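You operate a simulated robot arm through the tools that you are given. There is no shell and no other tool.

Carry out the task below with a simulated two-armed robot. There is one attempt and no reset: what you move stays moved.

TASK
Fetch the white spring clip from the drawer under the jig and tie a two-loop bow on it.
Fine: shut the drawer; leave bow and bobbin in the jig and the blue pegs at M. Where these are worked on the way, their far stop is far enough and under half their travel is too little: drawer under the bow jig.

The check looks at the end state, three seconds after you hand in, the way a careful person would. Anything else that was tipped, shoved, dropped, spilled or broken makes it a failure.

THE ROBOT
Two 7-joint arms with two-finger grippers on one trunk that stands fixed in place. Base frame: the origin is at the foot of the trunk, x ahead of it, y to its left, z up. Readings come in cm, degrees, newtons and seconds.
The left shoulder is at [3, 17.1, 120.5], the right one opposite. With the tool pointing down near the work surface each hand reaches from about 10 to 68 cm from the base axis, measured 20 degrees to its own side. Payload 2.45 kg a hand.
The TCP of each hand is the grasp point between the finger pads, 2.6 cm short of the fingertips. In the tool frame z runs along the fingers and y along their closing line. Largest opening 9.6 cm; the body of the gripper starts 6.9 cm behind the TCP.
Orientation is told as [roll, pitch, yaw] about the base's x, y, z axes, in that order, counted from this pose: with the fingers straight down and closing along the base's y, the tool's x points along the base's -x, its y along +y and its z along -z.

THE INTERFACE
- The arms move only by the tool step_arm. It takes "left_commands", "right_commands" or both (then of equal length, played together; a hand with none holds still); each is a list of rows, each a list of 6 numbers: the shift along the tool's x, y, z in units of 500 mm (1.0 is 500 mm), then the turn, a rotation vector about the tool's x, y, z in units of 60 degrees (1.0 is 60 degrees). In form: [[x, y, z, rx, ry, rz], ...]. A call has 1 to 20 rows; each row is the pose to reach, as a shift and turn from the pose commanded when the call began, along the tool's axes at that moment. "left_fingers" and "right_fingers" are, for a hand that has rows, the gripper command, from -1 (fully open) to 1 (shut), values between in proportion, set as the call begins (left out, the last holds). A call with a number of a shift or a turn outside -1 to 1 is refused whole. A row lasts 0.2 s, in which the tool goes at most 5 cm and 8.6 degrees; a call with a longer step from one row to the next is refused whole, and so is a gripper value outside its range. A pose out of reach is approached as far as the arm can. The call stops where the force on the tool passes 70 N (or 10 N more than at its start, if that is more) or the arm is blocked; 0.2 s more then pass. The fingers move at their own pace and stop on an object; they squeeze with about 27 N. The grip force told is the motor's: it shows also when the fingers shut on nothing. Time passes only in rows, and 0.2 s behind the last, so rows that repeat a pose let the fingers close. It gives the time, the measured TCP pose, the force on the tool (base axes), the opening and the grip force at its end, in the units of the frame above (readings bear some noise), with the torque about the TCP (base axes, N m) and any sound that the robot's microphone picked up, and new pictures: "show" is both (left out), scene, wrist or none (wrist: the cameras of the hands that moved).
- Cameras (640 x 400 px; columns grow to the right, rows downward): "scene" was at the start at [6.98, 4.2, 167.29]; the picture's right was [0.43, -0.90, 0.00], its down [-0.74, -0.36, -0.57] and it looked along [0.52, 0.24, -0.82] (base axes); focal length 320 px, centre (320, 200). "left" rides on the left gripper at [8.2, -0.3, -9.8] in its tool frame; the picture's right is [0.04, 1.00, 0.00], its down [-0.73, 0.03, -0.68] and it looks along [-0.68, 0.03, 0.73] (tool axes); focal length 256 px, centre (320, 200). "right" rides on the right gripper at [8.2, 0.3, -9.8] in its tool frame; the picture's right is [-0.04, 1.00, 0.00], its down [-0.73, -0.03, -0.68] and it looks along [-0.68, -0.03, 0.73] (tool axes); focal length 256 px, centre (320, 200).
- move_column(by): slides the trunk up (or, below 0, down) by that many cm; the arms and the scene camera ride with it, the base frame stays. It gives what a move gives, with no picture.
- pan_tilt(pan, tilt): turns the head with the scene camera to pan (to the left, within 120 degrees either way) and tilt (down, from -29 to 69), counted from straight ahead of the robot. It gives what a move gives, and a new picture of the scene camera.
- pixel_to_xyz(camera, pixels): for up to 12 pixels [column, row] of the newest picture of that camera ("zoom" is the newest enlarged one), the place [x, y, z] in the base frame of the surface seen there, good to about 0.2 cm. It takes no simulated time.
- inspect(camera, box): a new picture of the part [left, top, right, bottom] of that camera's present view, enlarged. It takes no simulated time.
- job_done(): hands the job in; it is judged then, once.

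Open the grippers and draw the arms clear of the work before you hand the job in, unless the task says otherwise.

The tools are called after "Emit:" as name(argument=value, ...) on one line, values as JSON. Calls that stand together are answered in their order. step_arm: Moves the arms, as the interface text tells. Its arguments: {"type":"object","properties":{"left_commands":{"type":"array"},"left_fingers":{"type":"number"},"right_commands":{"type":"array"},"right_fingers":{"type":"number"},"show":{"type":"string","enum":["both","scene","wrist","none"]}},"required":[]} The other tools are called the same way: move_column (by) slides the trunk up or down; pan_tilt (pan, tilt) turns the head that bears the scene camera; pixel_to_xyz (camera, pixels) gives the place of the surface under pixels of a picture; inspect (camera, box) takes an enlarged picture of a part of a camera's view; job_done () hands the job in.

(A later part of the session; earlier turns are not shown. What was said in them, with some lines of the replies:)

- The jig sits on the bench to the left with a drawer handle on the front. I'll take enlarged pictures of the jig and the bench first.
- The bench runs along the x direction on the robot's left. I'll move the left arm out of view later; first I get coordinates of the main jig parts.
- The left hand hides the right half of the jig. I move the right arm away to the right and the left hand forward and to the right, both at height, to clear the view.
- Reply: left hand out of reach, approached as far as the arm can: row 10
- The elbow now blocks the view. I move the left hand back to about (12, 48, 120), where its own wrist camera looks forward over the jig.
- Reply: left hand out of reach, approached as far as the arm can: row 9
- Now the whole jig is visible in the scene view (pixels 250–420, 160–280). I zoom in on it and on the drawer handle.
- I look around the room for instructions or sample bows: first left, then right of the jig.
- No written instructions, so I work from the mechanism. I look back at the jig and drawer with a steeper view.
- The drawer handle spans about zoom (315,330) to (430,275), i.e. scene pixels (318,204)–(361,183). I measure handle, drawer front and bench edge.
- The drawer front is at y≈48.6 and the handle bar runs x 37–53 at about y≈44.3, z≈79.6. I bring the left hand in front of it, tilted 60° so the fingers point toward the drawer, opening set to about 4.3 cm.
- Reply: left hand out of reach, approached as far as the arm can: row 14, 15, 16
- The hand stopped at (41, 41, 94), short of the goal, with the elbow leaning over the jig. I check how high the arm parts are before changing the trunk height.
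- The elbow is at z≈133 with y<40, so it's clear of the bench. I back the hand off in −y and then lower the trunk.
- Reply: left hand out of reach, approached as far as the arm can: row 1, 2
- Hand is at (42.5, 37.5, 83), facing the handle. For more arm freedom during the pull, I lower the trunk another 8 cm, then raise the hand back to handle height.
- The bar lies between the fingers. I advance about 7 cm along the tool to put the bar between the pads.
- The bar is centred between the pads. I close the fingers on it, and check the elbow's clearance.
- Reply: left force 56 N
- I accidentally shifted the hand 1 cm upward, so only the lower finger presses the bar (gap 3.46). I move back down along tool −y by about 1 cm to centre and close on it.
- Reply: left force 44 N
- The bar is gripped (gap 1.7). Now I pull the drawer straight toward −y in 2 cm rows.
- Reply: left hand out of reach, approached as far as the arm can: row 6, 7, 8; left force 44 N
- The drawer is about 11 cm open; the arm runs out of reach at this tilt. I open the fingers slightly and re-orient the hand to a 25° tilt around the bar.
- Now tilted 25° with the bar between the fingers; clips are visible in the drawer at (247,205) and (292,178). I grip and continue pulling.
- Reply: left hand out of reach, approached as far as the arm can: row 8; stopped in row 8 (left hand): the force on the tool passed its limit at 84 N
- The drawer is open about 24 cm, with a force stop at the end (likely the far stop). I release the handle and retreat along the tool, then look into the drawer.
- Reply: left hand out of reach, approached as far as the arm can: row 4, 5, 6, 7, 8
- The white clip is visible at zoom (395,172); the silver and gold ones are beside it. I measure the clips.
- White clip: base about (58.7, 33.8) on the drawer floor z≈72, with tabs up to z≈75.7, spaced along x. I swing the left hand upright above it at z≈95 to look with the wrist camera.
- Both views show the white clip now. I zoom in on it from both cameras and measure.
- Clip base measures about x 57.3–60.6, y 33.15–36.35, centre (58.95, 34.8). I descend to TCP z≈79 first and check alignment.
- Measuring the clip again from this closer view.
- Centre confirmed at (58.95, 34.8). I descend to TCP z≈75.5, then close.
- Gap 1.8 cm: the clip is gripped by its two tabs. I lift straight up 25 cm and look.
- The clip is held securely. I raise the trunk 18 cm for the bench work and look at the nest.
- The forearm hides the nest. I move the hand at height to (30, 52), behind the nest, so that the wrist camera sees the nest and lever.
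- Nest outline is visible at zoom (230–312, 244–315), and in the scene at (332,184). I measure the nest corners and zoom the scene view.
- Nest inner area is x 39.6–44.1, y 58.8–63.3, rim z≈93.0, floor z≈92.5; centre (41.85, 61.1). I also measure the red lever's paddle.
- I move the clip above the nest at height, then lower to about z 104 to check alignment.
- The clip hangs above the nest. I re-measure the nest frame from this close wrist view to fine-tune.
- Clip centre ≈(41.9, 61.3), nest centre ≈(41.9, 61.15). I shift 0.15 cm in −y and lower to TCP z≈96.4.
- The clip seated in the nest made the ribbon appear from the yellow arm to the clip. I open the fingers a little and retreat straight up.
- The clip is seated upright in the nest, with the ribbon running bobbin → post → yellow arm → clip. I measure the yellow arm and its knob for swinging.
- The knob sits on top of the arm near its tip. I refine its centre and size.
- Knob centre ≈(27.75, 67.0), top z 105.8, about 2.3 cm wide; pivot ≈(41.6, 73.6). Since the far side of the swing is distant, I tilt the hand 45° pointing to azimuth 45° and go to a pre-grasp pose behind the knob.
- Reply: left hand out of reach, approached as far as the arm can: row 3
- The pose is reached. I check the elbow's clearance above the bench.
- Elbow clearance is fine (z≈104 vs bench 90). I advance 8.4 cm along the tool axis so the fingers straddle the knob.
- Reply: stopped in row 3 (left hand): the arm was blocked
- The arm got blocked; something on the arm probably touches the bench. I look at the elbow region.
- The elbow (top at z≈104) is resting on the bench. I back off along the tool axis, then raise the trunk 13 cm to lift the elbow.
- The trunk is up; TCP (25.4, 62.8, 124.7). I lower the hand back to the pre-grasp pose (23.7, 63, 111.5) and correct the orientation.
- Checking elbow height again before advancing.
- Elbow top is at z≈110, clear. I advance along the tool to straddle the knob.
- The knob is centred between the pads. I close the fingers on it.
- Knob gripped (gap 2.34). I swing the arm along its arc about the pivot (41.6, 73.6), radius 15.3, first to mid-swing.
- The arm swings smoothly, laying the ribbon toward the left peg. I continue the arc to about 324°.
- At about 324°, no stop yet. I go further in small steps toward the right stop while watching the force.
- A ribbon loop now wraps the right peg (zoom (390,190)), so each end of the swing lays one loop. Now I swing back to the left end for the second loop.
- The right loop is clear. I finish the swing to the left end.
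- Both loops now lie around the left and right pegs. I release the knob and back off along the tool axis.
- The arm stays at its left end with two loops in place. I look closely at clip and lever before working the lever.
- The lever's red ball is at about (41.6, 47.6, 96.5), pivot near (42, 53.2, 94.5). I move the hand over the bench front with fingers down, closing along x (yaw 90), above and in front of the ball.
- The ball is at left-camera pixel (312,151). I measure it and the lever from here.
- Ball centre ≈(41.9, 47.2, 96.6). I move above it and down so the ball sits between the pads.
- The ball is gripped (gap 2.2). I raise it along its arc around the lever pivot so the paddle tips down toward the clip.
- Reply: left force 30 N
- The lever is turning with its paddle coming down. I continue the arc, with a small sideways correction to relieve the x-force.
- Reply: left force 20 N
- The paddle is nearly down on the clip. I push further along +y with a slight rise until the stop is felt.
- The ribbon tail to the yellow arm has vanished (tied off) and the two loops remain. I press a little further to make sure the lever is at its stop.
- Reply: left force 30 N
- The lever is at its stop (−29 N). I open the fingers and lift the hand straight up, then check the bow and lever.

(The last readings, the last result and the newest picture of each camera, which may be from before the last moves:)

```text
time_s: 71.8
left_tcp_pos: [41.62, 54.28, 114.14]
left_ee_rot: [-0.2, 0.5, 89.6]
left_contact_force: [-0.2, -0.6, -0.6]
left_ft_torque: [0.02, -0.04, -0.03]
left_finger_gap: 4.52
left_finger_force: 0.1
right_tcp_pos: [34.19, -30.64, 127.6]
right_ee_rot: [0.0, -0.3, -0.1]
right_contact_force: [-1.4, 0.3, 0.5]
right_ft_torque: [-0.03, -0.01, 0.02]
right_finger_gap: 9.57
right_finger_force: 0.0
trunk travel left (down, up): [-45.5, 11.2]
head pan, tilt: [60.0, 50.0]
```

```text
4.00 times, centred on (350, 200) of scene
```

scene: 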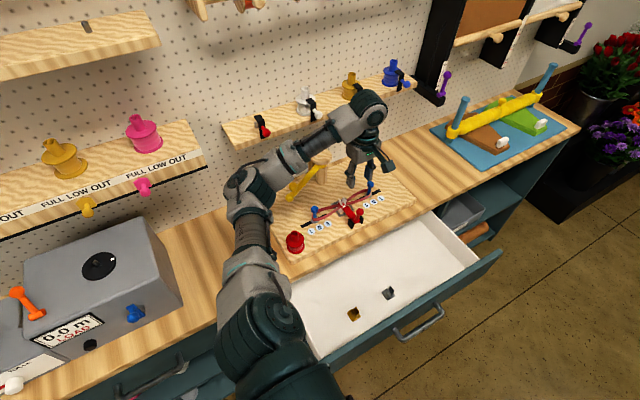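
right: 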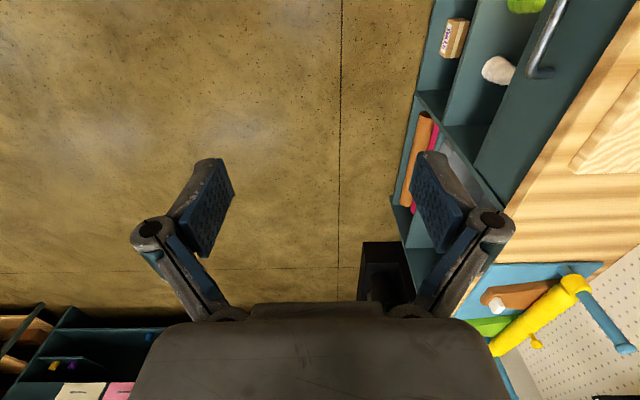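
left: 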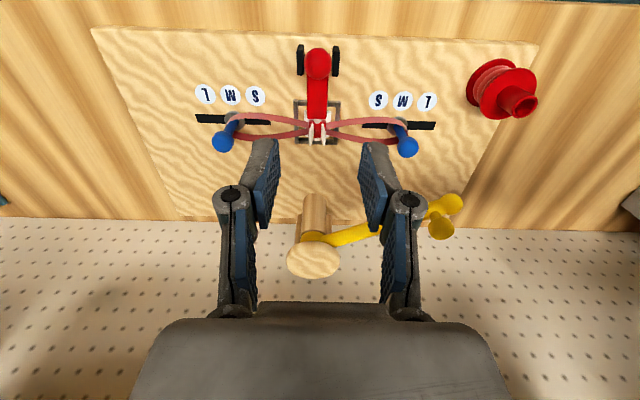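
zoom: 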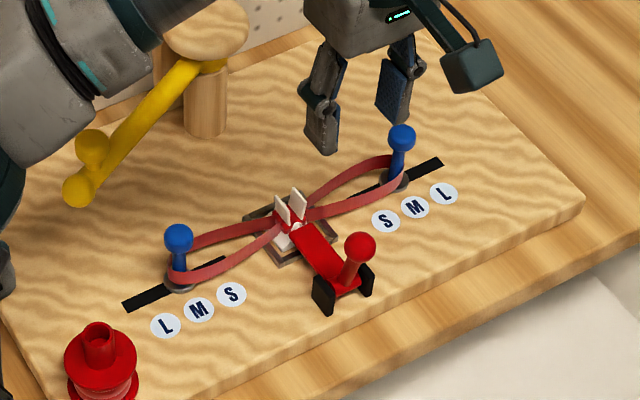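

The bow shows two loops around both pegs at M, pinched at the clip by the lever, which stays down. Now I take the hand, fingers closed, out in front of the drawer handle (x≈45, y≈13) at height.

Emit:
step_arm(left_commands=[[0.092, -0.008, 0, 0, 0, 0], [0.184, -0.015, 0, 0, 0, 0], [0.276, -0.023, 0, 0, 0, 0], [0.368, -0.03, 0, 0, 0, 0], [0.46, -0.038, 0, 0, 0, 0], [0.552, -0.045, 0, 0, 0, 0], [0.644, -0.053, 0, 0, 0, 0], [0.736, -0.06, 0, 0, 0, 0], [0.826, -0.068, 0, 0, 0, 0]], left_fingers=1)

```text
time_s: 73.8
left_tcp_pos: [45.08, 12.05, 114.47]
left_ee_rot: [-0.2, 0.1, 89.5]
left_contact_force: [0.3, -1.3, 0.2]
left_ft_torque: [0.04, -0.01, 0.0]
left_finger_gap: 0.0
left_finger_force: 27.5
right_tcp_pos: [34.24, -31.58, 127.3]
right_ee_rot: [0.3, -0.1, -0.2]
right_contact_force: [1.1, 0.2, -0.5]
right_ft_torque: [0.0, 0.0, -0.04]
right_finger_gap: 9.59
right_finger_force: 0.0
trunk travel left (down, up): [-45.5, 11.2]
head pan, tilt: [60.0, 50.0]
```

scene: 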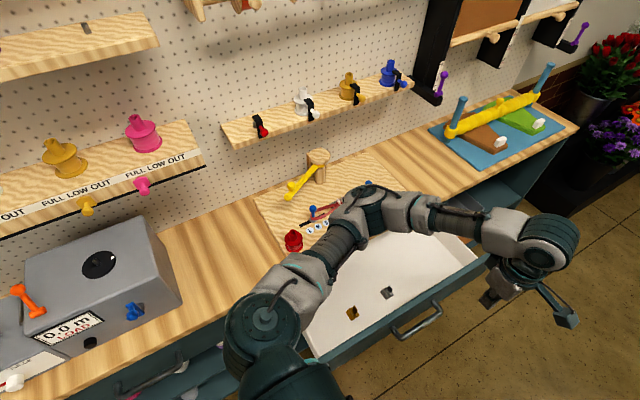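
left: 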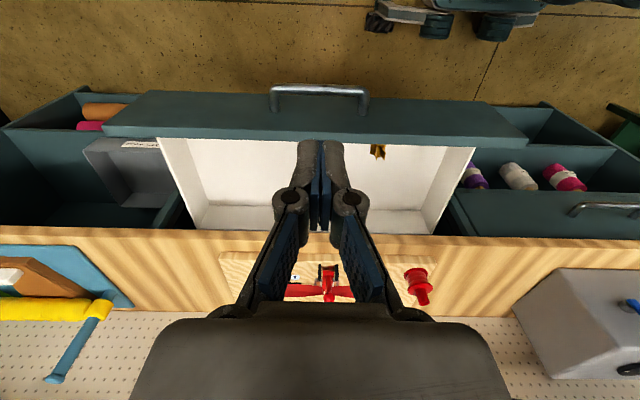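

The drawer and handle are visible in the wrist view at (320,90). I measure the bar before descending.

Emit:
pixel_to_xyz(camera="left", pixels=[[320, 90], [285, 90], [350, 92], [320, 86], [272, 100], [364, 102], [320, 115], [320, 138], [110, 130], [520, 140]])

```text
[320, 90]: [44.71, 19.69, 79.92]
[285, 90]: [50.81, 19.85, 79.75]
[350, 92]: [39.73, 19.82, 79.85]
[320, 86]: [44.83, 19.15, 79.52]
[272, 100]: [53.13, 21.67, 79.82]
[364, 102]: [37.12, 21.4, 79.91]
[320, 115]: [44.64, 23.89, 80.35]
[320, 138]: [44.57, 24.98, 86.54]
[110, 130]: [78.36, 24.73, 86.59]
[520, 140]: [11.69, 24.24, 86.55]
```

Bar front is at y≈19.1, z≈79.5. I descend at y≈12 to handle height.

Emit:
step_arm(left_commands=[[0, 0, 0.0875, 0, 0, 0], [0, 0, 0.175, 0, 0, 0], [0, 0, 0.2625, 0, 0, 0], [0, 0, 0.35, 0, 0, 0], [0, 0, 0.4375, 0, 0, 0], [0, 0, 0.525, 0, 0, 0], [0, 0, 0.6125, 0, 0, 0], [0, 0, 0.69, 0, 0, 0]])

```text
time_s: 75.5
left_tcp_pos: [45.34, 12.13, 79.87]
left_ee_rot: [-0.2, 0.0, 89.6]
left_contact_force: [-0.3, 0.7, -0.5]
left_ft_torque: [-0.02, 0.0, 0.04]
left_finger_gap: 0.0
left_finger_force: 27.1
right_tcp_pos: [34.2, -31.6, 127.26]
right_ee_rot: [0.3, -0.3, -0.1]
right_contact_force: [0.8, -0.9, -0.5]
right_ft_torque: [0.0, -0.02, 0.0]
right_finger_gap: 9.6
right_finger_force: 0.1
trunk travel left (down, up): [-45.5, 11.2]
head pan, tilt: [60.0, 50.0]
```

scene: 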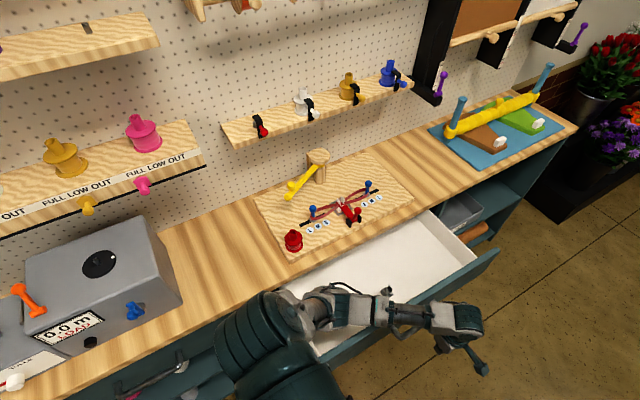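
left: 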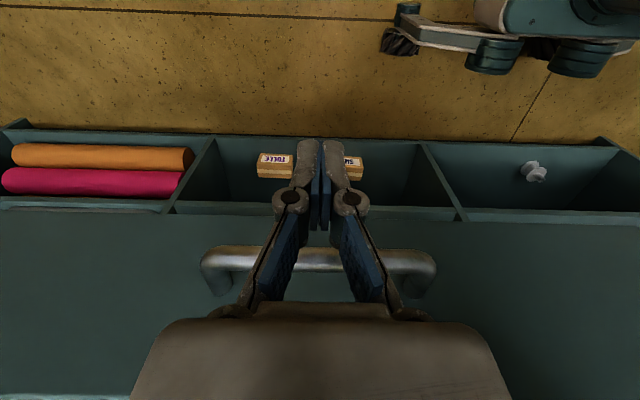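

I check the forearm's height above the drawer front before pushing.

Emit:
pixel_to_xyz(camera="scene", pixels=[[300, 310], [330, 305], [350, 305], [380, 310], [400, 312], [430, 320], [460, 320]])

Emit:
inspect(camera="scene", box=[240, 240, 500, 400])

```text
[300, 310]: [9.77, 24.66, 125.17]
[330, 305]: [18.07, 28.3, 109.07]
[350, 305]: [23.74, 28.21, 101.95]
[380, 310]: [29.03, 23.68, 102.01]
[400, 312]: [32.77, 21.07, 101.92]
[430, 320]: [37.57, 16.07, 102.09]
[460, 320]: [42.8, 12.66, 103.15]
```

```text
2.46 times, centred on (370, 320) of scene
```

zoom: 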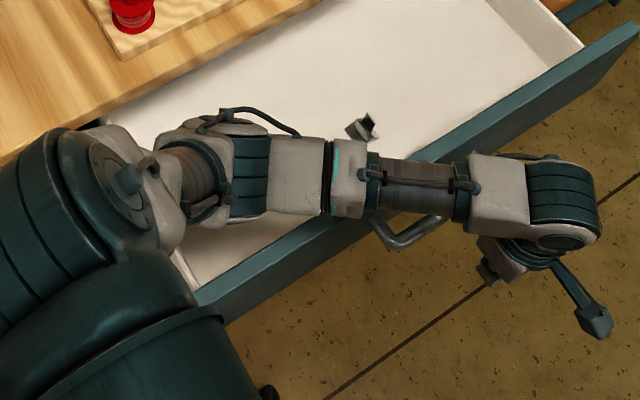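

Forearm clears the drawer front now, but pushing to y≈43 from this high trunk could bring the elbow down onto the jig. I raise the hand to z≈111 and do a dry run above, to measure the elbow position as if the trunk were 31 cm lower.

Emit:
step_arm(left_commands=[[0, 0, -0.09, 0, 0, 0], [0, 0, -0.18, 0, 0, 0], [0, 0, -0.27, 0, 0, 0], [0, 0, -0.36, 0, 0, 0], [0, 0, -0.45, 0, 0, 0], [0, 0, -0.54, 0, 0, 0], [0, 0, -0.62, 0, 0, 0]], show="scene")

Emit:
pixel_to_xyz(camera="scene", pixels=[[365, 195], [340, 235], [300, 280], [400, 210], [440, 215], [490, 225], [360, 215]])

Emit:
step_arm(left_commands=[[-0.09, 0, 0, 0, 0, 0], [-0.18, 0, 0, 0, 0, 0], [-0.27, 0, 0, 0, 0, 0], [-0.36, 0, 0, 0, 0, 0], [-0.45, 0, 0, 0, 0, 0], [-0.54, 0, 0, 0, 0, 0], [-0.61, 0, 0, 0, 0, 0]], show="scene")

```text
time_s: 77.2
left_tcp_pos: [45.06, 12.01, 111.09]
left_ee_rot: [-0.1, 0.1, 89.5]
left_contact_force: [-0.3, -0.6, 1.1]
left_ft_torque: [-0.01, 0.04, 0.05]
left_finger_gap: 0.0
left_finger_force: 26.7
right_tcp_pos: [34.15, -31.64, 127.28]
right_ee_rot: [0.4, -0.4, -0.1]
right_contact_force: [0.2, -0.4, 1.0]
right_ft_torque: [0.02, -0.03, 0.02]
right_finger_gap: 9.59
right_finger_force: 0.2
trunk travel left (down, up): [-45.5, 11.2]
head pan, tilt: [60.0, 50.0]
```

scene: 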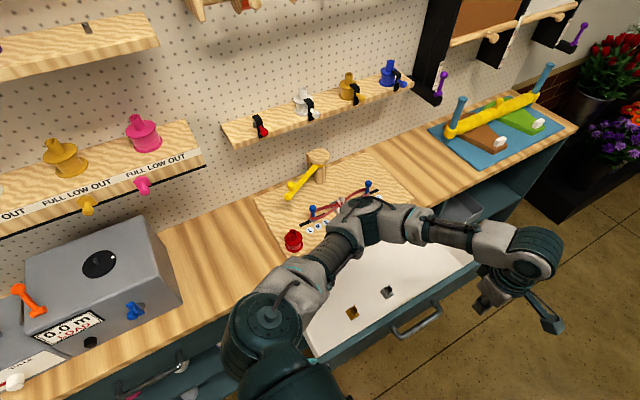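

```text
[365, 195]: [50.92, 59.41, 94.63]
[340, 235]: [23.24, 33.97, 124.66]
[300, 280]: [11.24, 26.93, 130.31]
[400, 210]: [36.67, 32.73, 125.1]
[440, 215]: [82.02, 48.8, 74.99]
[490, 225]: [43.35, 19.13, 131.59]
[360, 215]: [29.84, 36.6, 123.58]
```

```text
time_s: 78.8
left_tcp_pos: [45.33, 43.15, 110.77]
left_ee_rot: [-0.2, 0.3, 89.5]
left_contact_force: [0.4, 0.3, 0.6]
left_ft_torque: [-0.03, -0.02, -0.01]
left_finger_gap: 0.04
left_finger_force: 26.5
right_tcp_pos: [34.2, -31.07, 127.45]
right_ee_rot: [0.2, -0.3, -0.1]
right_contact_force: [0.5, 0.4, 0.7]
right_ft_torque: [-0.02, -0.03, 0.0]
right_finger_gap: 9.58
right_finger_force: 0.1
trunk travel left (down, up): [-45.5, 11.2]
head pan, tilt: [60.0, 50.0]
```

scene: 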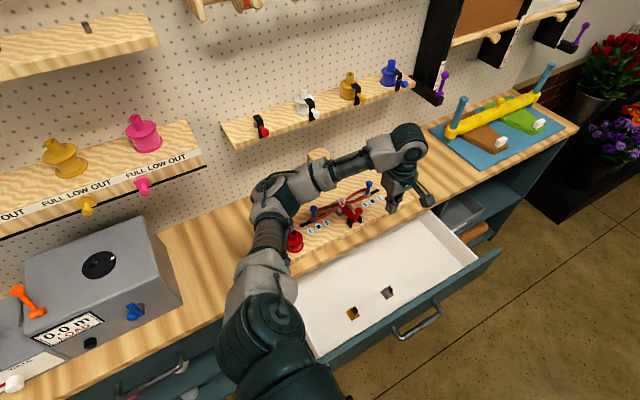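

Measuring the elbow in this second pose.

Emit:
pixel_to_xyz(camera="scene", pixels=[[265, 195], [280, 180], [260, 215], [270, 235], [310, 180], [345, 165], [400, 145], [255, 270]])

```text
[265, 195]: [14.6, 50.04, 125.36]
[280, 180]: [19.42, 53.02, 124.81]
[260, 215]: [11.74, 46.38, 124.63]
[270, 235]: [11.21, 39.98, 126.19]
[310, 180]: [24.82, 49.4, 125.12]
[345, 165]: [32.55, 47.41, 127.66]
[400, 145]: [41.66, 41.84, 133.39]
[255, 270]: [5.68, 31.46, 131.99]
```

With the left arm, the elbow would end up on the bench, so I'll use the right arm to close the drawer instead. First I park the left arm high at the left (12, 46, 131).

Emit:
step_arm(left_commands=[[-0.006, 0.066, -0.04, 0, 0, 0.1], [-0.012, 0.132, -0.08, 0, 0, 0.2], [-0.018, 0.198, -0.12, 0, 0, 0.3], [-0.024, 0.264, -0.16, 0, 0, 0.4], [-0.03, 0.33, -0.2, 0, 0, 0.5], [-0.036, 0.396, -0.24, 0, 0, 0.6], [-0.042, 0.462, -0.28, 0, 0, 0.7], [-0.048, 0.528, -0.32, 0, 0, 0.8], [-0.054, 0.594, -0.36, 0, 0, 0.9], [-0.06, 0.66, -0.4, 0, 0, 1.0]])

```text
time_s: 81.0
left_tcp_pos: [11.97, 45.98, 130.88]
left_ee_rot: [-0.4, -0.2, 29.3]
left_contact_force: [-1.3, -0.3, 0.2]
left_ft_torque: [0.02, 0.0, -0.02]
left_finger_gap: 0.0
left_finger_force: 26.9
right_tcp_pos: [34.1, -31.4, 127.37]
right_ee_rot: [0.3, -0.4, 0.0]
right_contact_force: [-1.4, 0.5, -0.5]
right_ft_torque: [-0.01, 0.03, 0.02]
right_finger_gap: 9.61
right_finger_force: 0.1
trunk travel left (down, up): [-45.5, 11.2]
head pan, tilt: [60.0, 50.0]
```

scene: 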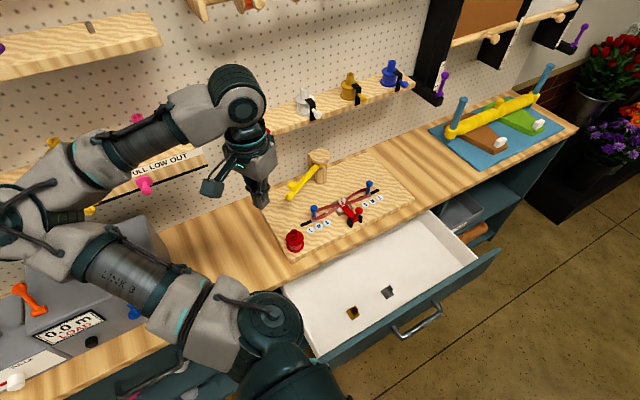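
left: 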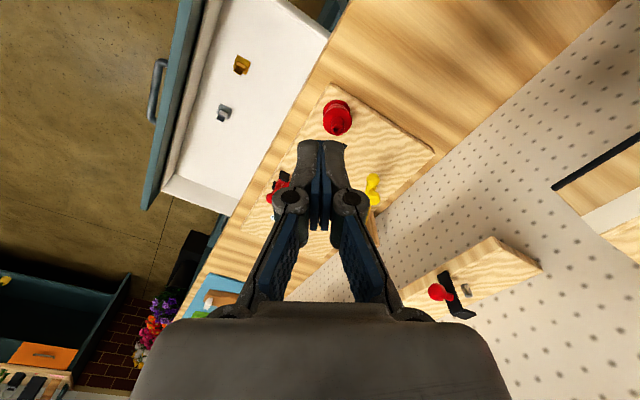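

I check where the left elbow is before lowering the trunk.

Emit:
pixel_to_xyz(camera="scene", pixels=[[15, 225], [25, 250], [50, 260], [90, 240], [100, 265], [60, 190], [130, 140], [195, 330]])

```text
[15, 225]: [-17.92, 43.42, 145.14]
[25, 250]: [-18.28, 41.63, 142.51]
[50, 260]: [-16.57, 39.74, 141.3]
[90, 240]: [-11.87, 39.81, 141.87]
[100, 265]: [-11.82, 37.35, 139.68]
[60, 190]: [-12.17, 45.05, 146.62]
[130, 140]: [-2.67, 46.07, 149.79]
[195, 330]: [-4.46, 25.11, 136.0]
```

The left arm is high and clear. I lower the trunk 20 cm and bring the right hand, closed, in front of the drawer, tilted 60° and pointing toward azimuth 60°.

Emit:
move_column(by=-20)

Emit:
step_arm(right_commands=[[-0.011, 0.066, 0.036, -0.0435, -0.0753, -0.0753], [-0.023, 0.131, 0.071, -0.087, -0.1507, -0.1507], [-0.034, 0.197, 0.107, -0.1305, -0.226, -0.226], [-0.045, 0.263, 0.143, -0.174, -0.3013, -0.3013], [-0.057, 0.328, 0.178, -0.2175, -0.3767, -0.3767], [-0.068, 0.394, 0.214, -0.261, -0.452, -0.452], [-0.079, 0.46, 0.25, -0.3045, -0.5273, -0.5273], [-0.091, 0.525, 0.285, -0.348, -0.6027, -0.6027], [-0.102, 0.591, 0.321, -0.3915, -0.678, -0.678], [-0.113, 0.657, 0.357, -0.435, -0.7533, -0.7533], [-0.125, 0.722, 0.392, -0.4785, -0.8287, -0.8287], [-0.136, 0.788, 0.428, -0.522, -0.904, -0.904]], right_fingers=1)

```text
time_s: 83.1
left_tcp_pos: [12.04, 46.16, 110.75]
left_ee_rot: [-0.3, -0.2, 29.6]
left_contact_force: [-1.0, 0.8, -0.2]
left_ft_torque: [0.03, 0.01, -0.02]
left_finger_gap: 0.0
left_finger_force: 27.2
right_tcp_pos: [34.21, -31.41, 107.4]
right_ee_rot: [0.2, -0.4, -0.1]
right_contact_force: [-0.1, -0.5, 0.1]
right_ft_torque: [0.0, -0.01, -0.01]
right_finger_gap: 9.62
right_finger_force: 0.1
trunk travel left (down, up): [-25.5, 31.2]
head pan, tilt: [60.0, 50.0]
```

```text
time_s: 85.7
left_tcp_pos: [12.28, 46.31, 110.69]
left_ee_rot: [-0.4, 0.0, 29.5]
left_contact_force: [-0.7, 0.3, 0.1]
left_ft_torque: [0.0, -0.01, 0.0]
left_finger_gap: 0.0
left_finger_force: 26.8
right_tcp_pos: [41.44, 8.44, 86.27]
right_ee_rot: [-0.4, -60.4, 60.3]
right_contact_force: [-0.6, 0.2, -0.2]
right_ft_torque: [-0.02, -0.03, 0.01]
right_finger_gap: 0.04
right_finger_force: 26.7
trunk travel left (down, up): [-25.5, 31.2]
head pan, tilt: [60.0, 50.0]
```

scene: 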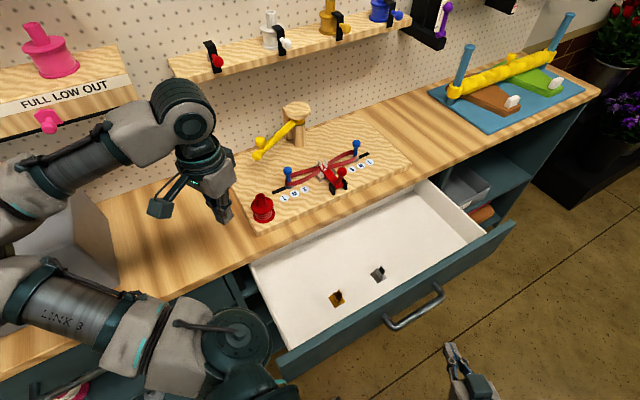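
right: 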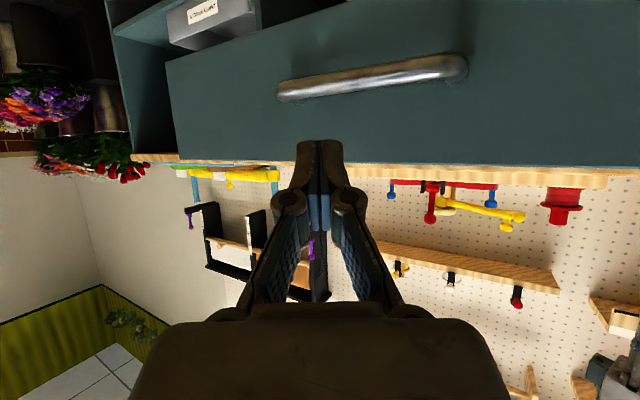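

The right hand is in place. I push +y, fingertips passing over the handle bar onto the drawer front at z≈83, and continue pushing for the first part.

Emit:
step_arm(right_commands=[[-0.023, 0.04, 0.067, 0, 0, 0], [-0.045, 0.079, 0.134, 0, 0, 0], [-0.068, 0.119, 0.201, 0, 0, 0], [-0.0894, 0.1438, 0.2388, 0, 0, 0], [-0.1109, 0.1686, 0.2766, 0, 0, 0], [-0.1323, 0.1934, 0.3144, 0, 0, 0], [-0.1538, 0.2182, 0.3522, 0, 0, 0]])

```text
time_s: 87.3
left_tcp_pos: [12.26, 46.34, 110.64]
left_ee_rot: [-0.4, 0.0, 29.5]
left_contact_force: [0.2, 0.2, 0.5]
left_ft_torque: [-0.02, -0.01, 0.03]
left_finger_gap: 0.0
left_finger_force: 26.9
right_tcp_pos: [41.28, 30.33, 84.28]
right_ee_rot: [-0.3, -60.3, 60.1]
right_contact_force: [0.0, 0.5, -0.5]
right_ft_torque: [0.04, 0.0, -0.01]
right_finger_gap: 0.0
right_finger_force: 26.7
trunk travel left (down, up): [-25.5, 31.2]
head pan, tilt: [60.0, 50.0]
```

scene: 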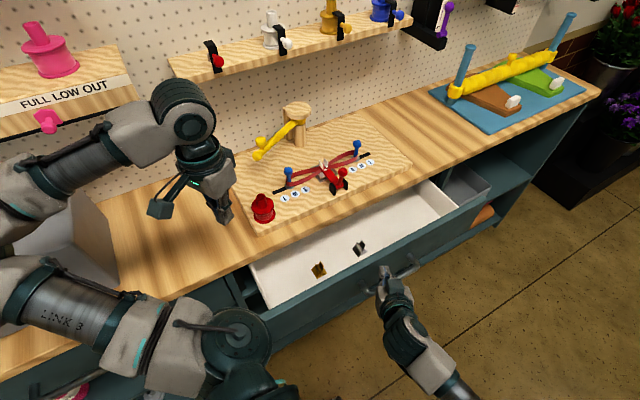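
right: 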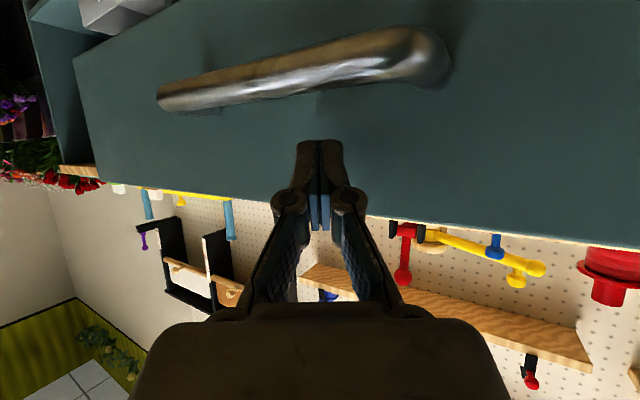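

The drawer is closing with it (panel now near y≈32). I continue pushing to close, slowing at the end.

Emit:
step_arm(right_commands=[[-0.0214, 0.0248, 0.0378, 0, 0, 0], [-0.0429, 0.0496, 0.0755, 0, 0, 0], [-0.0644, 0.0743, 0.1133, 0, 0, 0], [-0.0858, 0.0991, 0.151, 0, 0, 0], [-0.1073, 0.1239, 0.1888, 0, 0, 0], [-0.1245, 0.1437, 0.219, 0, 0, 0], [-0.133, 0.1536, 0.234, 0, 0, 0], [-0.1399, 0.1615, 0.2461, 0, 0, 0], [-0.1459, 0.1685, 0.2567, 0, 0, 0]])

```text
time_s: 89.3
left_tcp_pos: [12.18, 46.16, 110.69]
left_ee_rot: [-0.5, -0.1, 29.6]
left_contact_force: [-0.4, -0.5, 1.3]
left_ft_torque: [0.01, 0.0, 0.0]
left_finger_gap: 0.0
left_finger_force: 26.9
right_tcp_pos: [41.03, 40.77, 83.01]
right_ee_rot: [-0.2, -60.4, 60.2]
right_contact_force: [-0.5, -0.2, -0.3]
right_ft_torque: [-0.01, 0.01, 0.01]
right_finger_gap: 0.0
right_finger_force: 26.7
right hand out of reach, approached as far as the arm can: row 5, 6, 7, 8, 9
trunk travel left (down, up): [-25.5, 31.2]
head pan, tilt: [60.0, 50.0]
```

scene: 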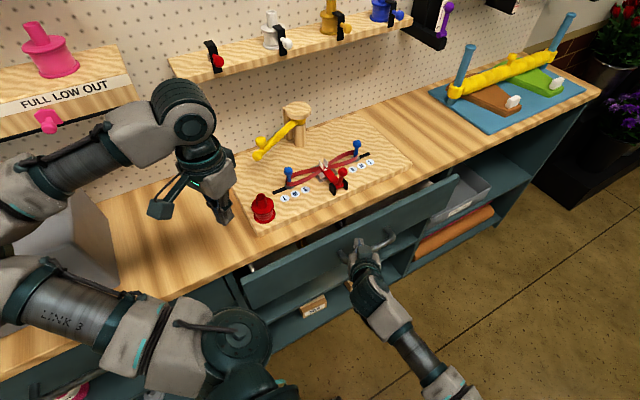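
right: 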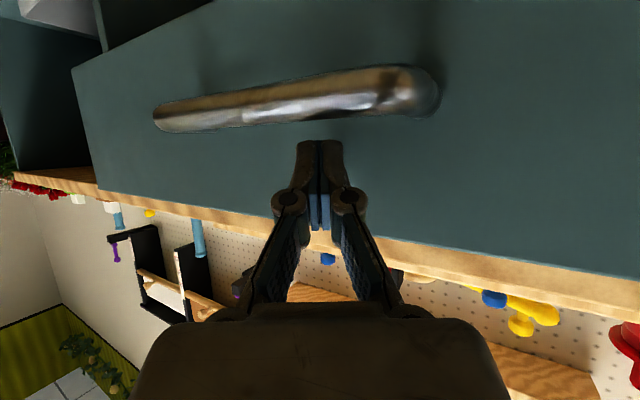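

The right arm runs out of reach about 6 cm short. I back off, shift 10.5 cm toward the robot (x≈32, left of the handle) where it reaches farther, and push again there.

Emit:
step_arm(right_commands=[[-0.0005, -0.0398, -0.0801, 0, 0, 0], [0.0167, 0.021, -0.1103, 0, 0, 0], [0.0339, 0.0818, -0.1406, 0, 0, 0], [0.0511, 0.1425, -0.1708, 0, 0, 0], [0.0383, 0.1674, -0.128, 0, 0, 0], [0.0256, 0.1922, -0.0855, 0, 0, 0], [0.0084, 0.212, -0.0553, 0, 0, 0], [-0.0088, 0.2318, -0.0251, 0, 0, 0], [-0.0216, 0.2469, -0.0025, 0, 0, 0]])

```text
time_s: 91.3
left_tcp_pos: [12.12, 46.29, 110.64]
left_ee_rot: [-0.4, 0.0, 29.7]
left_contact_force: [0.6, 0.1, 0.0]
left_ft_torque: [0.01, 0.01, 0.05]
left_finger_gap: 0.0
left_finger_force: 27.0
right_tcp_pos: [32.55, 39.3, 85.13]
right_ee_rot: [0.0, -60.2, 60.0]
right_contact_force: [0.1, 0.0, -0.3]
right_ft_torque: [-0.01, -0.01, 0.04]
right_finger_gap: 0.01
right_finger_force: 27.3
right hand out of reach, approached as far as the arm can: row 5, 6, 7, 8, 9
trunk travel left (down, up): [-25.5, 31.2]
head pan, tilt: [60.0, 50.0]
```

scene: 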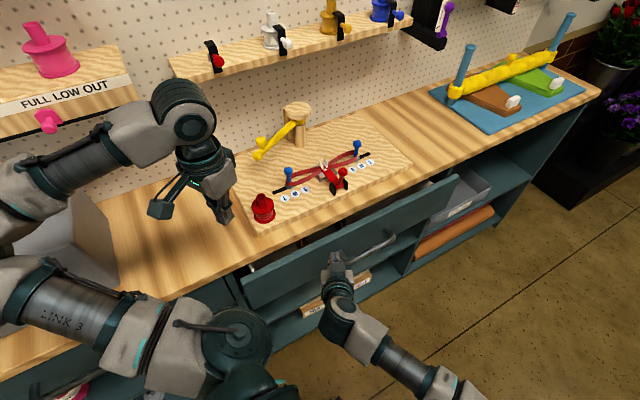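
right: 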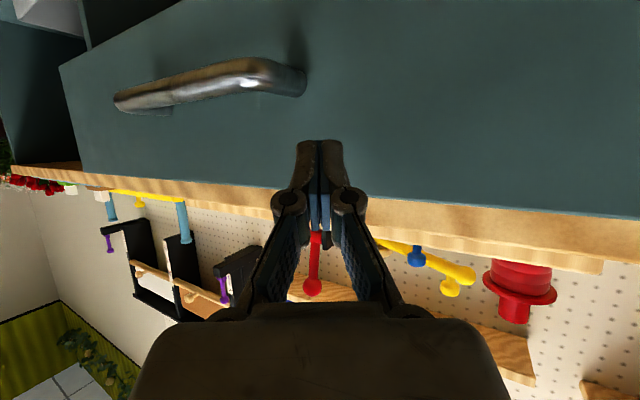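

The right arm is also limited here. I'll finish with the left arm in the tilted pose that worked for the handle before; first I retract the right arm to the right side.

Emit:
step_arm(right_commands=[[0.0163, -0.0344, -0.0598, 0, 0, 0], [0.0326, -0.0688, -0.1197, 0, 0, 0], [0.0489, -0.1032, -0.1795, 0, 0, 0], [0.0652, -0.1375, -0.2394, 0.0522, 0.0904, 0.0904], [0.0815, -0.1719, -0.2992, 0.1044, 0.1808, 0.1808], [0.0978, -0.2063, -0.3591, 0.1566, 0.2712, 0.2712], [0.1142, -0.2407, -0.4189, 0.2088, 0.3616, 0.3616], [0.1305, -0.2751, -0.4788, 0.261, 0.452, 0.452], [0.1468, -0.3095, -0.5386, 0.3132, 0.5424, 0.5424], [0.1631, -0.3438, -0.5985, 0.3654, 0.6328, 0.6328], [0.1794, -0.3782, -0.6583, 0.4176, 0.7232, 0.7232], [0.1957, -0.4126, -0.7182, 0.4698, 0.8136, 0.8136], [0.212, -0.447, -0.778, 0.522, 0.904, 0.904]], show="scene")

```text
time_s: 94.1
left_tcp_pos: [12.12, 45.94, 110.73]
left_ee_rot: [-0.2, -0.1, 29.5]
left_contact_force: [0.6, 0.4, 0.1]
left_ft_torque: [0.01, 0.02, 0.03]
left_finger_gap: 0.0
left_finger_force: 27.0
right_tcp_pos: [32.08, -6.16, 95.02]
right_ee_rot: [0.3, -0.1, -0.2]
right_contact_force: [0.2, -0.5, -0.4]
right_ft_torque: [0.02, 0.02, -0.01]
right_finger_gap: 0.0
right_finger_force: 26.9
trunk travel left (down, up): [-25.5, 31.2]
head pan, tilt: [60.0, 50.0]
```

scene: 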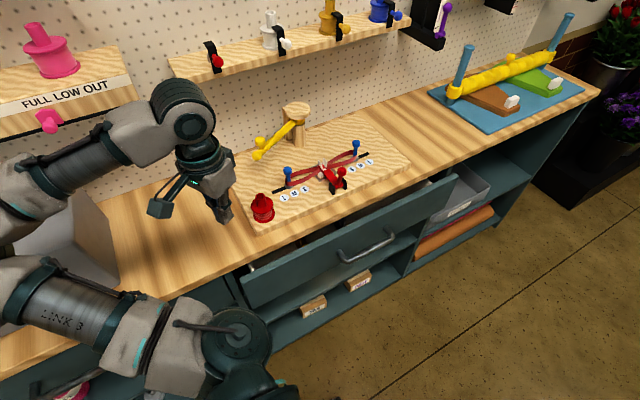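

I move the right arm fully aside and bring the left hand to about (45, 28, 116), with yaw returned to 0.

Emit:
step_arm(left_commands=[[-0.044, -0.071, -0.011, 0, 0, 0.055], [-0.088, -0.142, -0.022, 0, 0, 0.109], [-0.132, -0.213, -0.033, 0, 0, 0.164], [-0.176, -0.284, -0.044, 0, 0, 0.219], [-0.221, -0.354, -0.056, 0, 0, 0.273], [-0.265, -0.425, -0.067, 0, 0, 0.328], [-0.309, -0.496, -0.078, 0, 0, 0.383], [-0.353, -0.567, -0.089, 0, 0, 0.437], [-0.397, -0.638, -0.1, 0, 0, 0.492]], right_commands=[[0, -0.058, -0.011, 0, 0, 0], [0, -0.116, -0.022, 0, 0, 0], [0, -0.173, -0.033, 0, 0, 0], [0, -0.231, -0.044, 0, 0, 0], [0, -0.289, -0.056, 0, 0, 0], [0, -0.347, -0.067, 0, 0, 0], [0, -0.404, -0.078, 0, 0, 0], [0, -0.462, -0.089, 0, 0, 0], [0, -0.52, -0.1, 0, 0, 0]], show="scene")

```text
time_s: 96.1
left_tcp_pos: [45.26, 27.78, 116.02]
left_ee_rot: [-0.3, -0.3, 0.0]
left_contact_force: [0.9, 0.2, 0.4]
left_ft_torque: [0.02, 0.06, 0.02]
left_finger_gap: 0.01
left_finger_force: 26.4
right_tcp_pos: [32.38, -32.27, 99.84]
right_ee_rot: [0.3, -0.1, 0.0]
right_contact_force: [0.3, -0.5, -0.6]
right_ft_torque: [0.02, 0.01, -0.01]
right_finger_gap: 0.0
right_finger_force: 27.2
trunk travel left (down, up): [-25.5, 31.2]
head pan, tilt: [60.0, 50.0]
```

scene: 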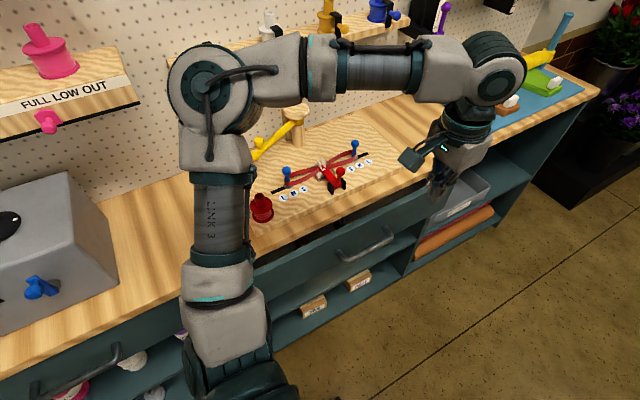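

Left arm elbow is high. I lower the trunk 11 cm and then tilt the left hand 60° toward the drawer, just in front of the handle.

Emit:
move_column(by=-11)

Emit:
step_arm(left_commands=[[0, 0.0125, 0.04, -0.125, 0, 0], [0, 0.025, 0.08, -0.25, 0, 0], [0, 0.0375, 0.12, -0.375, 0, 0], [0, 0.05, 0.16, -0.5, 0, 0], [0, 0.0625, 0.2, -0.625, 0, 0], [0, 0.075, 0.24, -0.75, 0, 0], [0, 0.0875, 0.28, -0.875, 0, 0], [0, 0.1, 0.33, -1.0, 0, 0]])

```text
time_s: 97.5
left_tcp_pos: [45.01, 27.91, 105.1]
left_ee_rot: [-0.2, -0.3, 0.0]
left_contact_force: [0.1, 1.3, -0.3]
left_ft_torque: [0.0, -0.03, 0.02]
left_finger_gap: 0.0
left_finger_force: 27.3
right_tcp_pos: [32.06, -32.25, 88.89]
right_ee_rot: [0.2, -0.4, -0.1]
right_contact_force: [-0.6, -0.6, 0.6]
right_ft_torque: [-0.01, 0.01, 0.0]
right_finger_gap: 0.01
right_finger_force: 27.2
trunk travel left (down, up): [-14.5, 42.2]
head pan, tilt: [60.0, 50.0]
```

```text
time_s: 99.3
left_tcp_pos: [45.14, 33.19, 88.33]
left_ee_rot: [59.9, -0.2, 0.0]
left_contact_force: [0.3, 1.1, 0.0]
left_ft_torque: [0.0, 0.01, 0.02]
left_finger_gap: 0.0
left_finger_force: 27.1
right_tcp_pos: [32.13, -32.32, 88.96]
right_ee_rot: [0.3, -0.2, -0.1]
right_contact_force: [1.3, -0.1, 0.3]
right_ft_torque: [0.02, 0.01, 0.01]
right_finger_gap: 0.0
right_finger_force: 26.9
trunk travel left (down, up): [-14.5, 42.2]
head pan, tilt: [60.0, 50.0]
```

scene: 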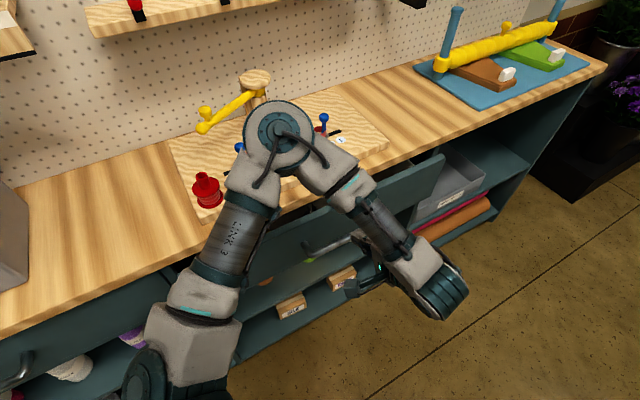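
left: 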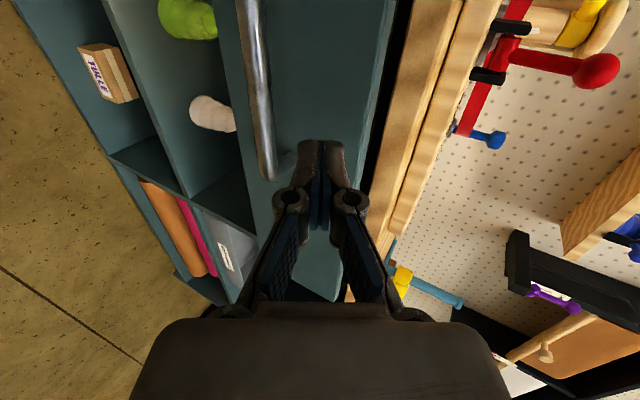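

The pose is good: the fingertips are just above the handle bar, facing the panel. I push the drawer shut, slowing near the end.

Emit:
step_arm(left_commands=[[0, -0.0046, 0.072, 0, 0, 0], [0, -0.0006, 0.139, 0, 0, 0], [0, 0.0194, 0.1736, 0, 0, 0], [0, 0.0394, 0.2082, 0, 0, 0], [0, 0.0544, 0.2342, 0, 0, 0], [0, 0.0644, 0.2515, 0, 0, 0], [0, 0.0724, 0.2654, 0, 0, 0], [0, 0.0784, 0.2758, 0, 0, 0]])

```text
time_s: 101.1
left_tcp_pos: [45.14, 46.31, 84.79]
left_ee_rot: [59.8, 0.1, 0.0]
left_contact_force: [-4.9, -32.1, -14.6]
left_ft_torque: [-0.49, 0.08, 0.15]
left_finger_gap: 0.0
left_finger_force: 26.4
right_tcp_pos: [32.23, -32.89, 88.67]
right_ee_rot: [0.8, -0.1, -0.2]
right_contact_force: [-0.2, -0.3, 0.0]
right_ft_torque: [0.02, -0.01, 0.01]
right_finger_gap: 0.0
right_finger_force: 27.2
trunk travel left (down, up): [-14.5, 42.2]
head pan, tilt: [60.0, 50.0]
```

scene: 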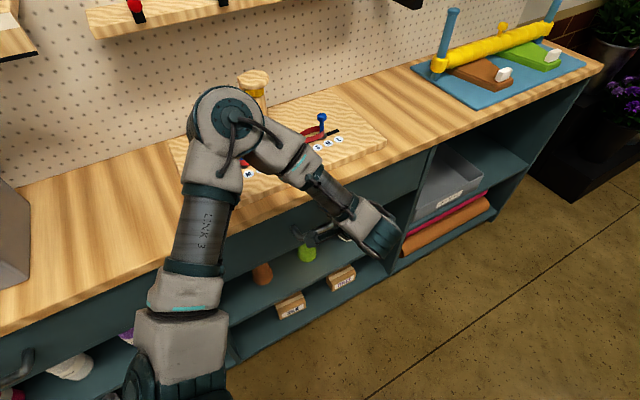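
left: 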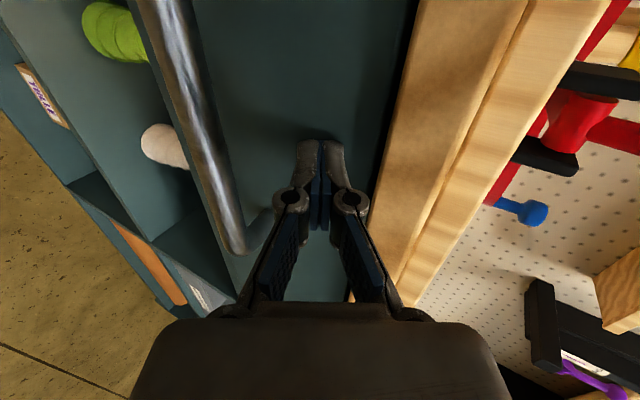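

The panel is at its closed position (tip y≈48.6, 32 N against the stop). I back the hand off and verify the drawer's position.

Emit:
step_arm(left_commands=[[0, -0.01, -0.07, 0, 0, 0], [0, -0.02, -0.14, 0, 0, 0], [0, -0.031, -0.213, 0, 0, 0]])

Emit:
pixel_to_xyz(camera="left", pixels=[[300, 60], [320, 90], [262, 60], [340, 30], [200, 60], [430, 60]])

```text
time_s: 101.9
left_tcp_pos: [45.34, 36.25, 89.11]
left_ee_rot: [60.4, -0.3, -0.1]
left_contact_force: [1.0, 0.1, 0.5]
left_ft_torque: [-0.01, -0.01, 0.01]
left_finger_gap: 0.01
left_finger_force: 26.9
right_tcp_pos: [32.07, -32.93, 88.61]
right_ee_rot: [0.7, -0.2, -0.2]
right_contact_force: [-0.5, -1.0, 0.5]
right_ft_torque: [0.06, -0.02, 0.0]
right_finger_gap: 0.0
right_finger_force: 27.4
trunk travel left (down, up): [-14.5, 42.2]
head pan, tilt: [60.0, 50.0]
```

scene: 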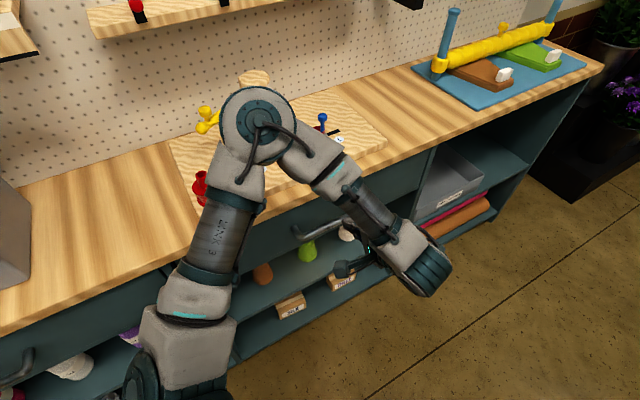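
left: 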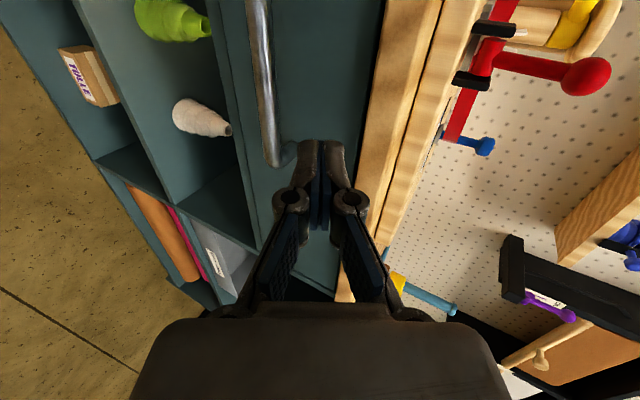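

```text
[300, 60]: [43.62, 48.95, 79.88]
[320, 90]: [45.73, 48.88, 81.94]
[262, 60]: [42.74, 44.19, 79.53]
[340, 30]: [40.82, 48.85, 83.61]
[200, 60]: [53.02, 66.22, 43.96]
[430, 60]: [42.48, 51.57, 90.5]
```

The drawer panel reads y≈48.85, same as the closed start. I draw the left arm back and up with the hand upright, opening both grippers.

Emit:
step_arm(left_commands=[[0, 0.023, -0.045, 0, 0, 0], [0, 0.046, -0.09, 0.14, 0, 0], [0, 0.069, -0.135, 0.28, 0, 0], [0, 0.092, -0.18, 0.42, 0, 0], [0, 0.115, -0.226, 0.56, 0, 0], [0, 0.138, -0.271, 0.7, 0, 0], [0, 0.161, -0.316, 0.84, 0, 0], [0, 0.184, -0.361, 0.98, 0, 0], [0, 0.184, -0.361, 1.0, 0, 0]], right_commands=[[0, 0, 0, 0, 0, 0], [0, 0, 0, 0, 0, 0], [0, 0, 0, 0, 0, 0], [0, 0, 0, 0, 0, 0], [0, 0, 0, 0, 0, 0], [0, 0, 0, 0, 0, 0], [0, 0, 0, 0, 0, 0], [0, 0, 0, 0, 0, 0], [0, 0, 0, 0, 0, 0]], left_fingers=-1, right_fingers=-1, show="none")

Emit:
move_column(by=23)

```text
time_s: 103.9
left_tcp_pos: [45.13, 26.2, 105.89]
left_ee_rot: [-0.5, -0.3, 0.1]
left_contact_force: [0.7, -0.1, -0.1]
left_ft_torque: [0.01, 0.02, 0.02]
left_finger_gap: 9.59
left_finger_force: 0.1
right_tcp_pos: [32.21, -31.96, 88.93]
right_ee_rot: [0.3, -0.2, 0.0]
right_contact_force: [0.1, 0.3, 0.1]
right_ft_torque: [0.02, -0.01, -0.02]
right_finger_gap: 9.61
right_finger_force: 0.0
trunk travel left (down, up): [-14.5, 42.2]
head pan, tilt: [60.0, 50.0]
```

```text
time_s: 106.4
left_tcp_pos: [45.3, 25.92, 128.92]
left_ee_rot: [-0.2, -0.2, 0.0]
left_contact_force: [-0.5, -0.3, 0.0]
left_ft_torque: [0.02, 0.01, 0.01]
left_finger_gap: 9.62
left_finger_force: 0.1
right_tcp_pos: [32.2, -32.37, 111.87]
right_ee_rot: [0.4, -0.3, -0.1]
right_contact_force: [-0.4, -1.1, -1.3]
right_ft_torque: [0.03, 0.02, -0.01]
right_finger_gap: 9.62
right_finger_force: 0.1
trunk travel left (down, up): [-37.5, 19.2]
head pan, tilt: [60.0, 50.0]
```

I move the left hand to the left so the scene camera sees the whole jig for a final check.

Emit:
step_arm(left_commands=[[0.075, 0.04, 0, 0, 0, 0], [0.15, 0.08, 0, 0, 0, 0], [0.225, 0.12, 0, 0, 0, 0], [0.3, 0.16, 0, 0, 0, 0], [0.375, 0.2, 0, 0, 0, 0], [0.45, 0.24, 0, 0, 0, 0], [0.525, 0.28, 0, 0, 0, 0], [0.6, 0.32, 0, 0, 0, 0], [0.66, 0.36, 0, 0, 0, 0]], show="both")

Emit:
inspect(camera="scene", box=[240, 130, 440, 260])

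Emit:
inspect(camera="scene", box=[240, 220, 460, 360])

```text
time_s: 108.4
left_tcp_pos: [11.89, 44.07, 128.88]
left_ee_rot: [-0.1, -0.2, 0.0]
left_contact_force: [-0.1, 0.2, -0.1]
left_ft_torque: [0.01, -0.02, 0.01]
left_finger_gap: 9.62
left_finger_force: 0.1
right_tcp_pos: [32.01, -32.35, 111.93]
right_ee_rot: [0.4, -0.4, -0.1]
right_contact_force: [0.2, -1.1, 0.2]
right_ft_torque: [0.02, -0.04, -0.01]
right_finger_gap: 9.58
right_finger_force: 0.1
trunk travel left (down, up): [-37.5, 19.2]
head pan, tilt: [60.0, 50.0]
```

scene: 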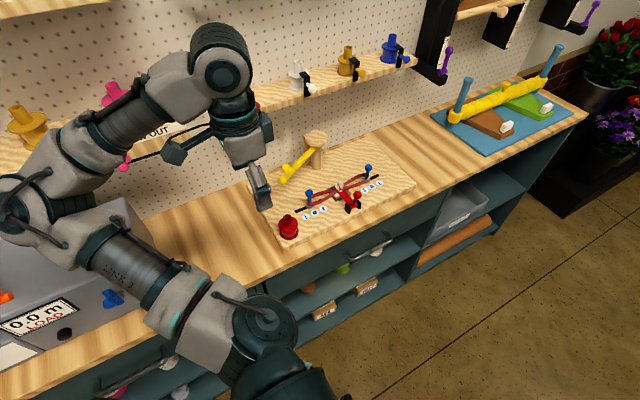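
left: 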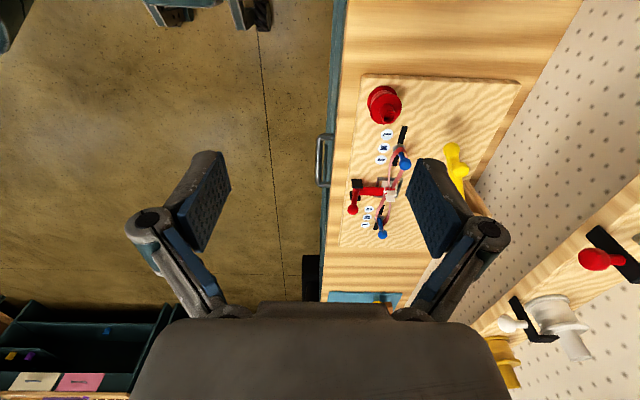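

```text
3.08 times, centred on (340, 195) of scene
```

zoom: 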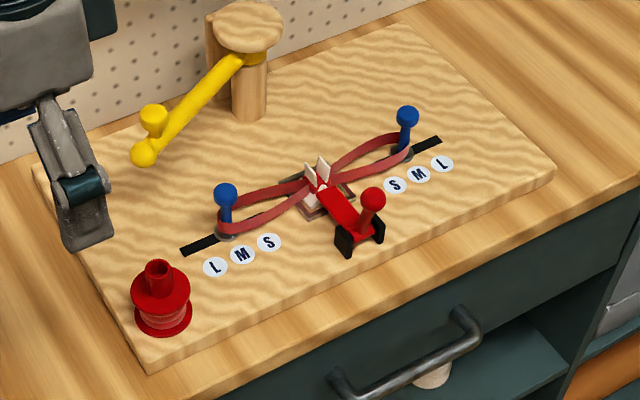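

```text
2.86 times, centred on (350, 290) of scene
```

zoom: 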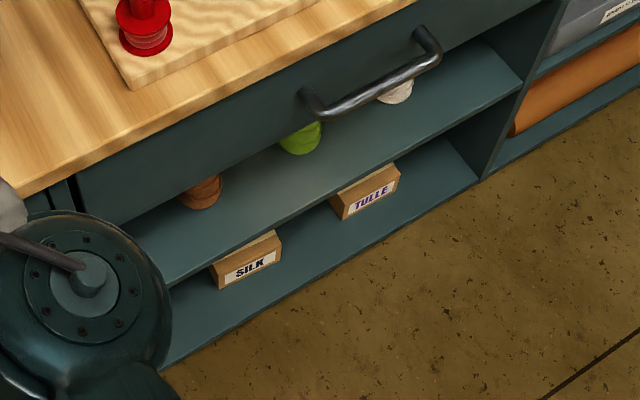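

The final check shows a two-loop bow held on the white clip, both pegs at M, the bobbin in place and the drawer shut flush. Both grippers are open and clear, so I hand in.

Emit:
job_done()

```text
The job is handed in.
```

The bow is tied: two loops on the white spring clip, which is seated in the jig's nest. I've handed the job in but have no result from the check yet.

- **Bow:** one loop lies around each blue peg. The ribbon tail came away when I pressed the red lever down to its stop, and the lever has stayed down. The yellow winding arm is back at its left end.
- **Left in place:** the bow and the red bobbin are in the jig, and both pegs look centred at M.
- **Drawer:** I opened it about 24 cm to a firm stop, took only the white clip, and pushed it shut again. The front measures flush with where it started; the gold and silver clips are still inside.
- **Arms:** both grippers are open, and both arms are clear of the jig and drawer.

While I was reaching for the yellow arm, the left arm was blocked, most likely by its elbow touching the bench. I backed it off and saw nothing moved or tipped there.
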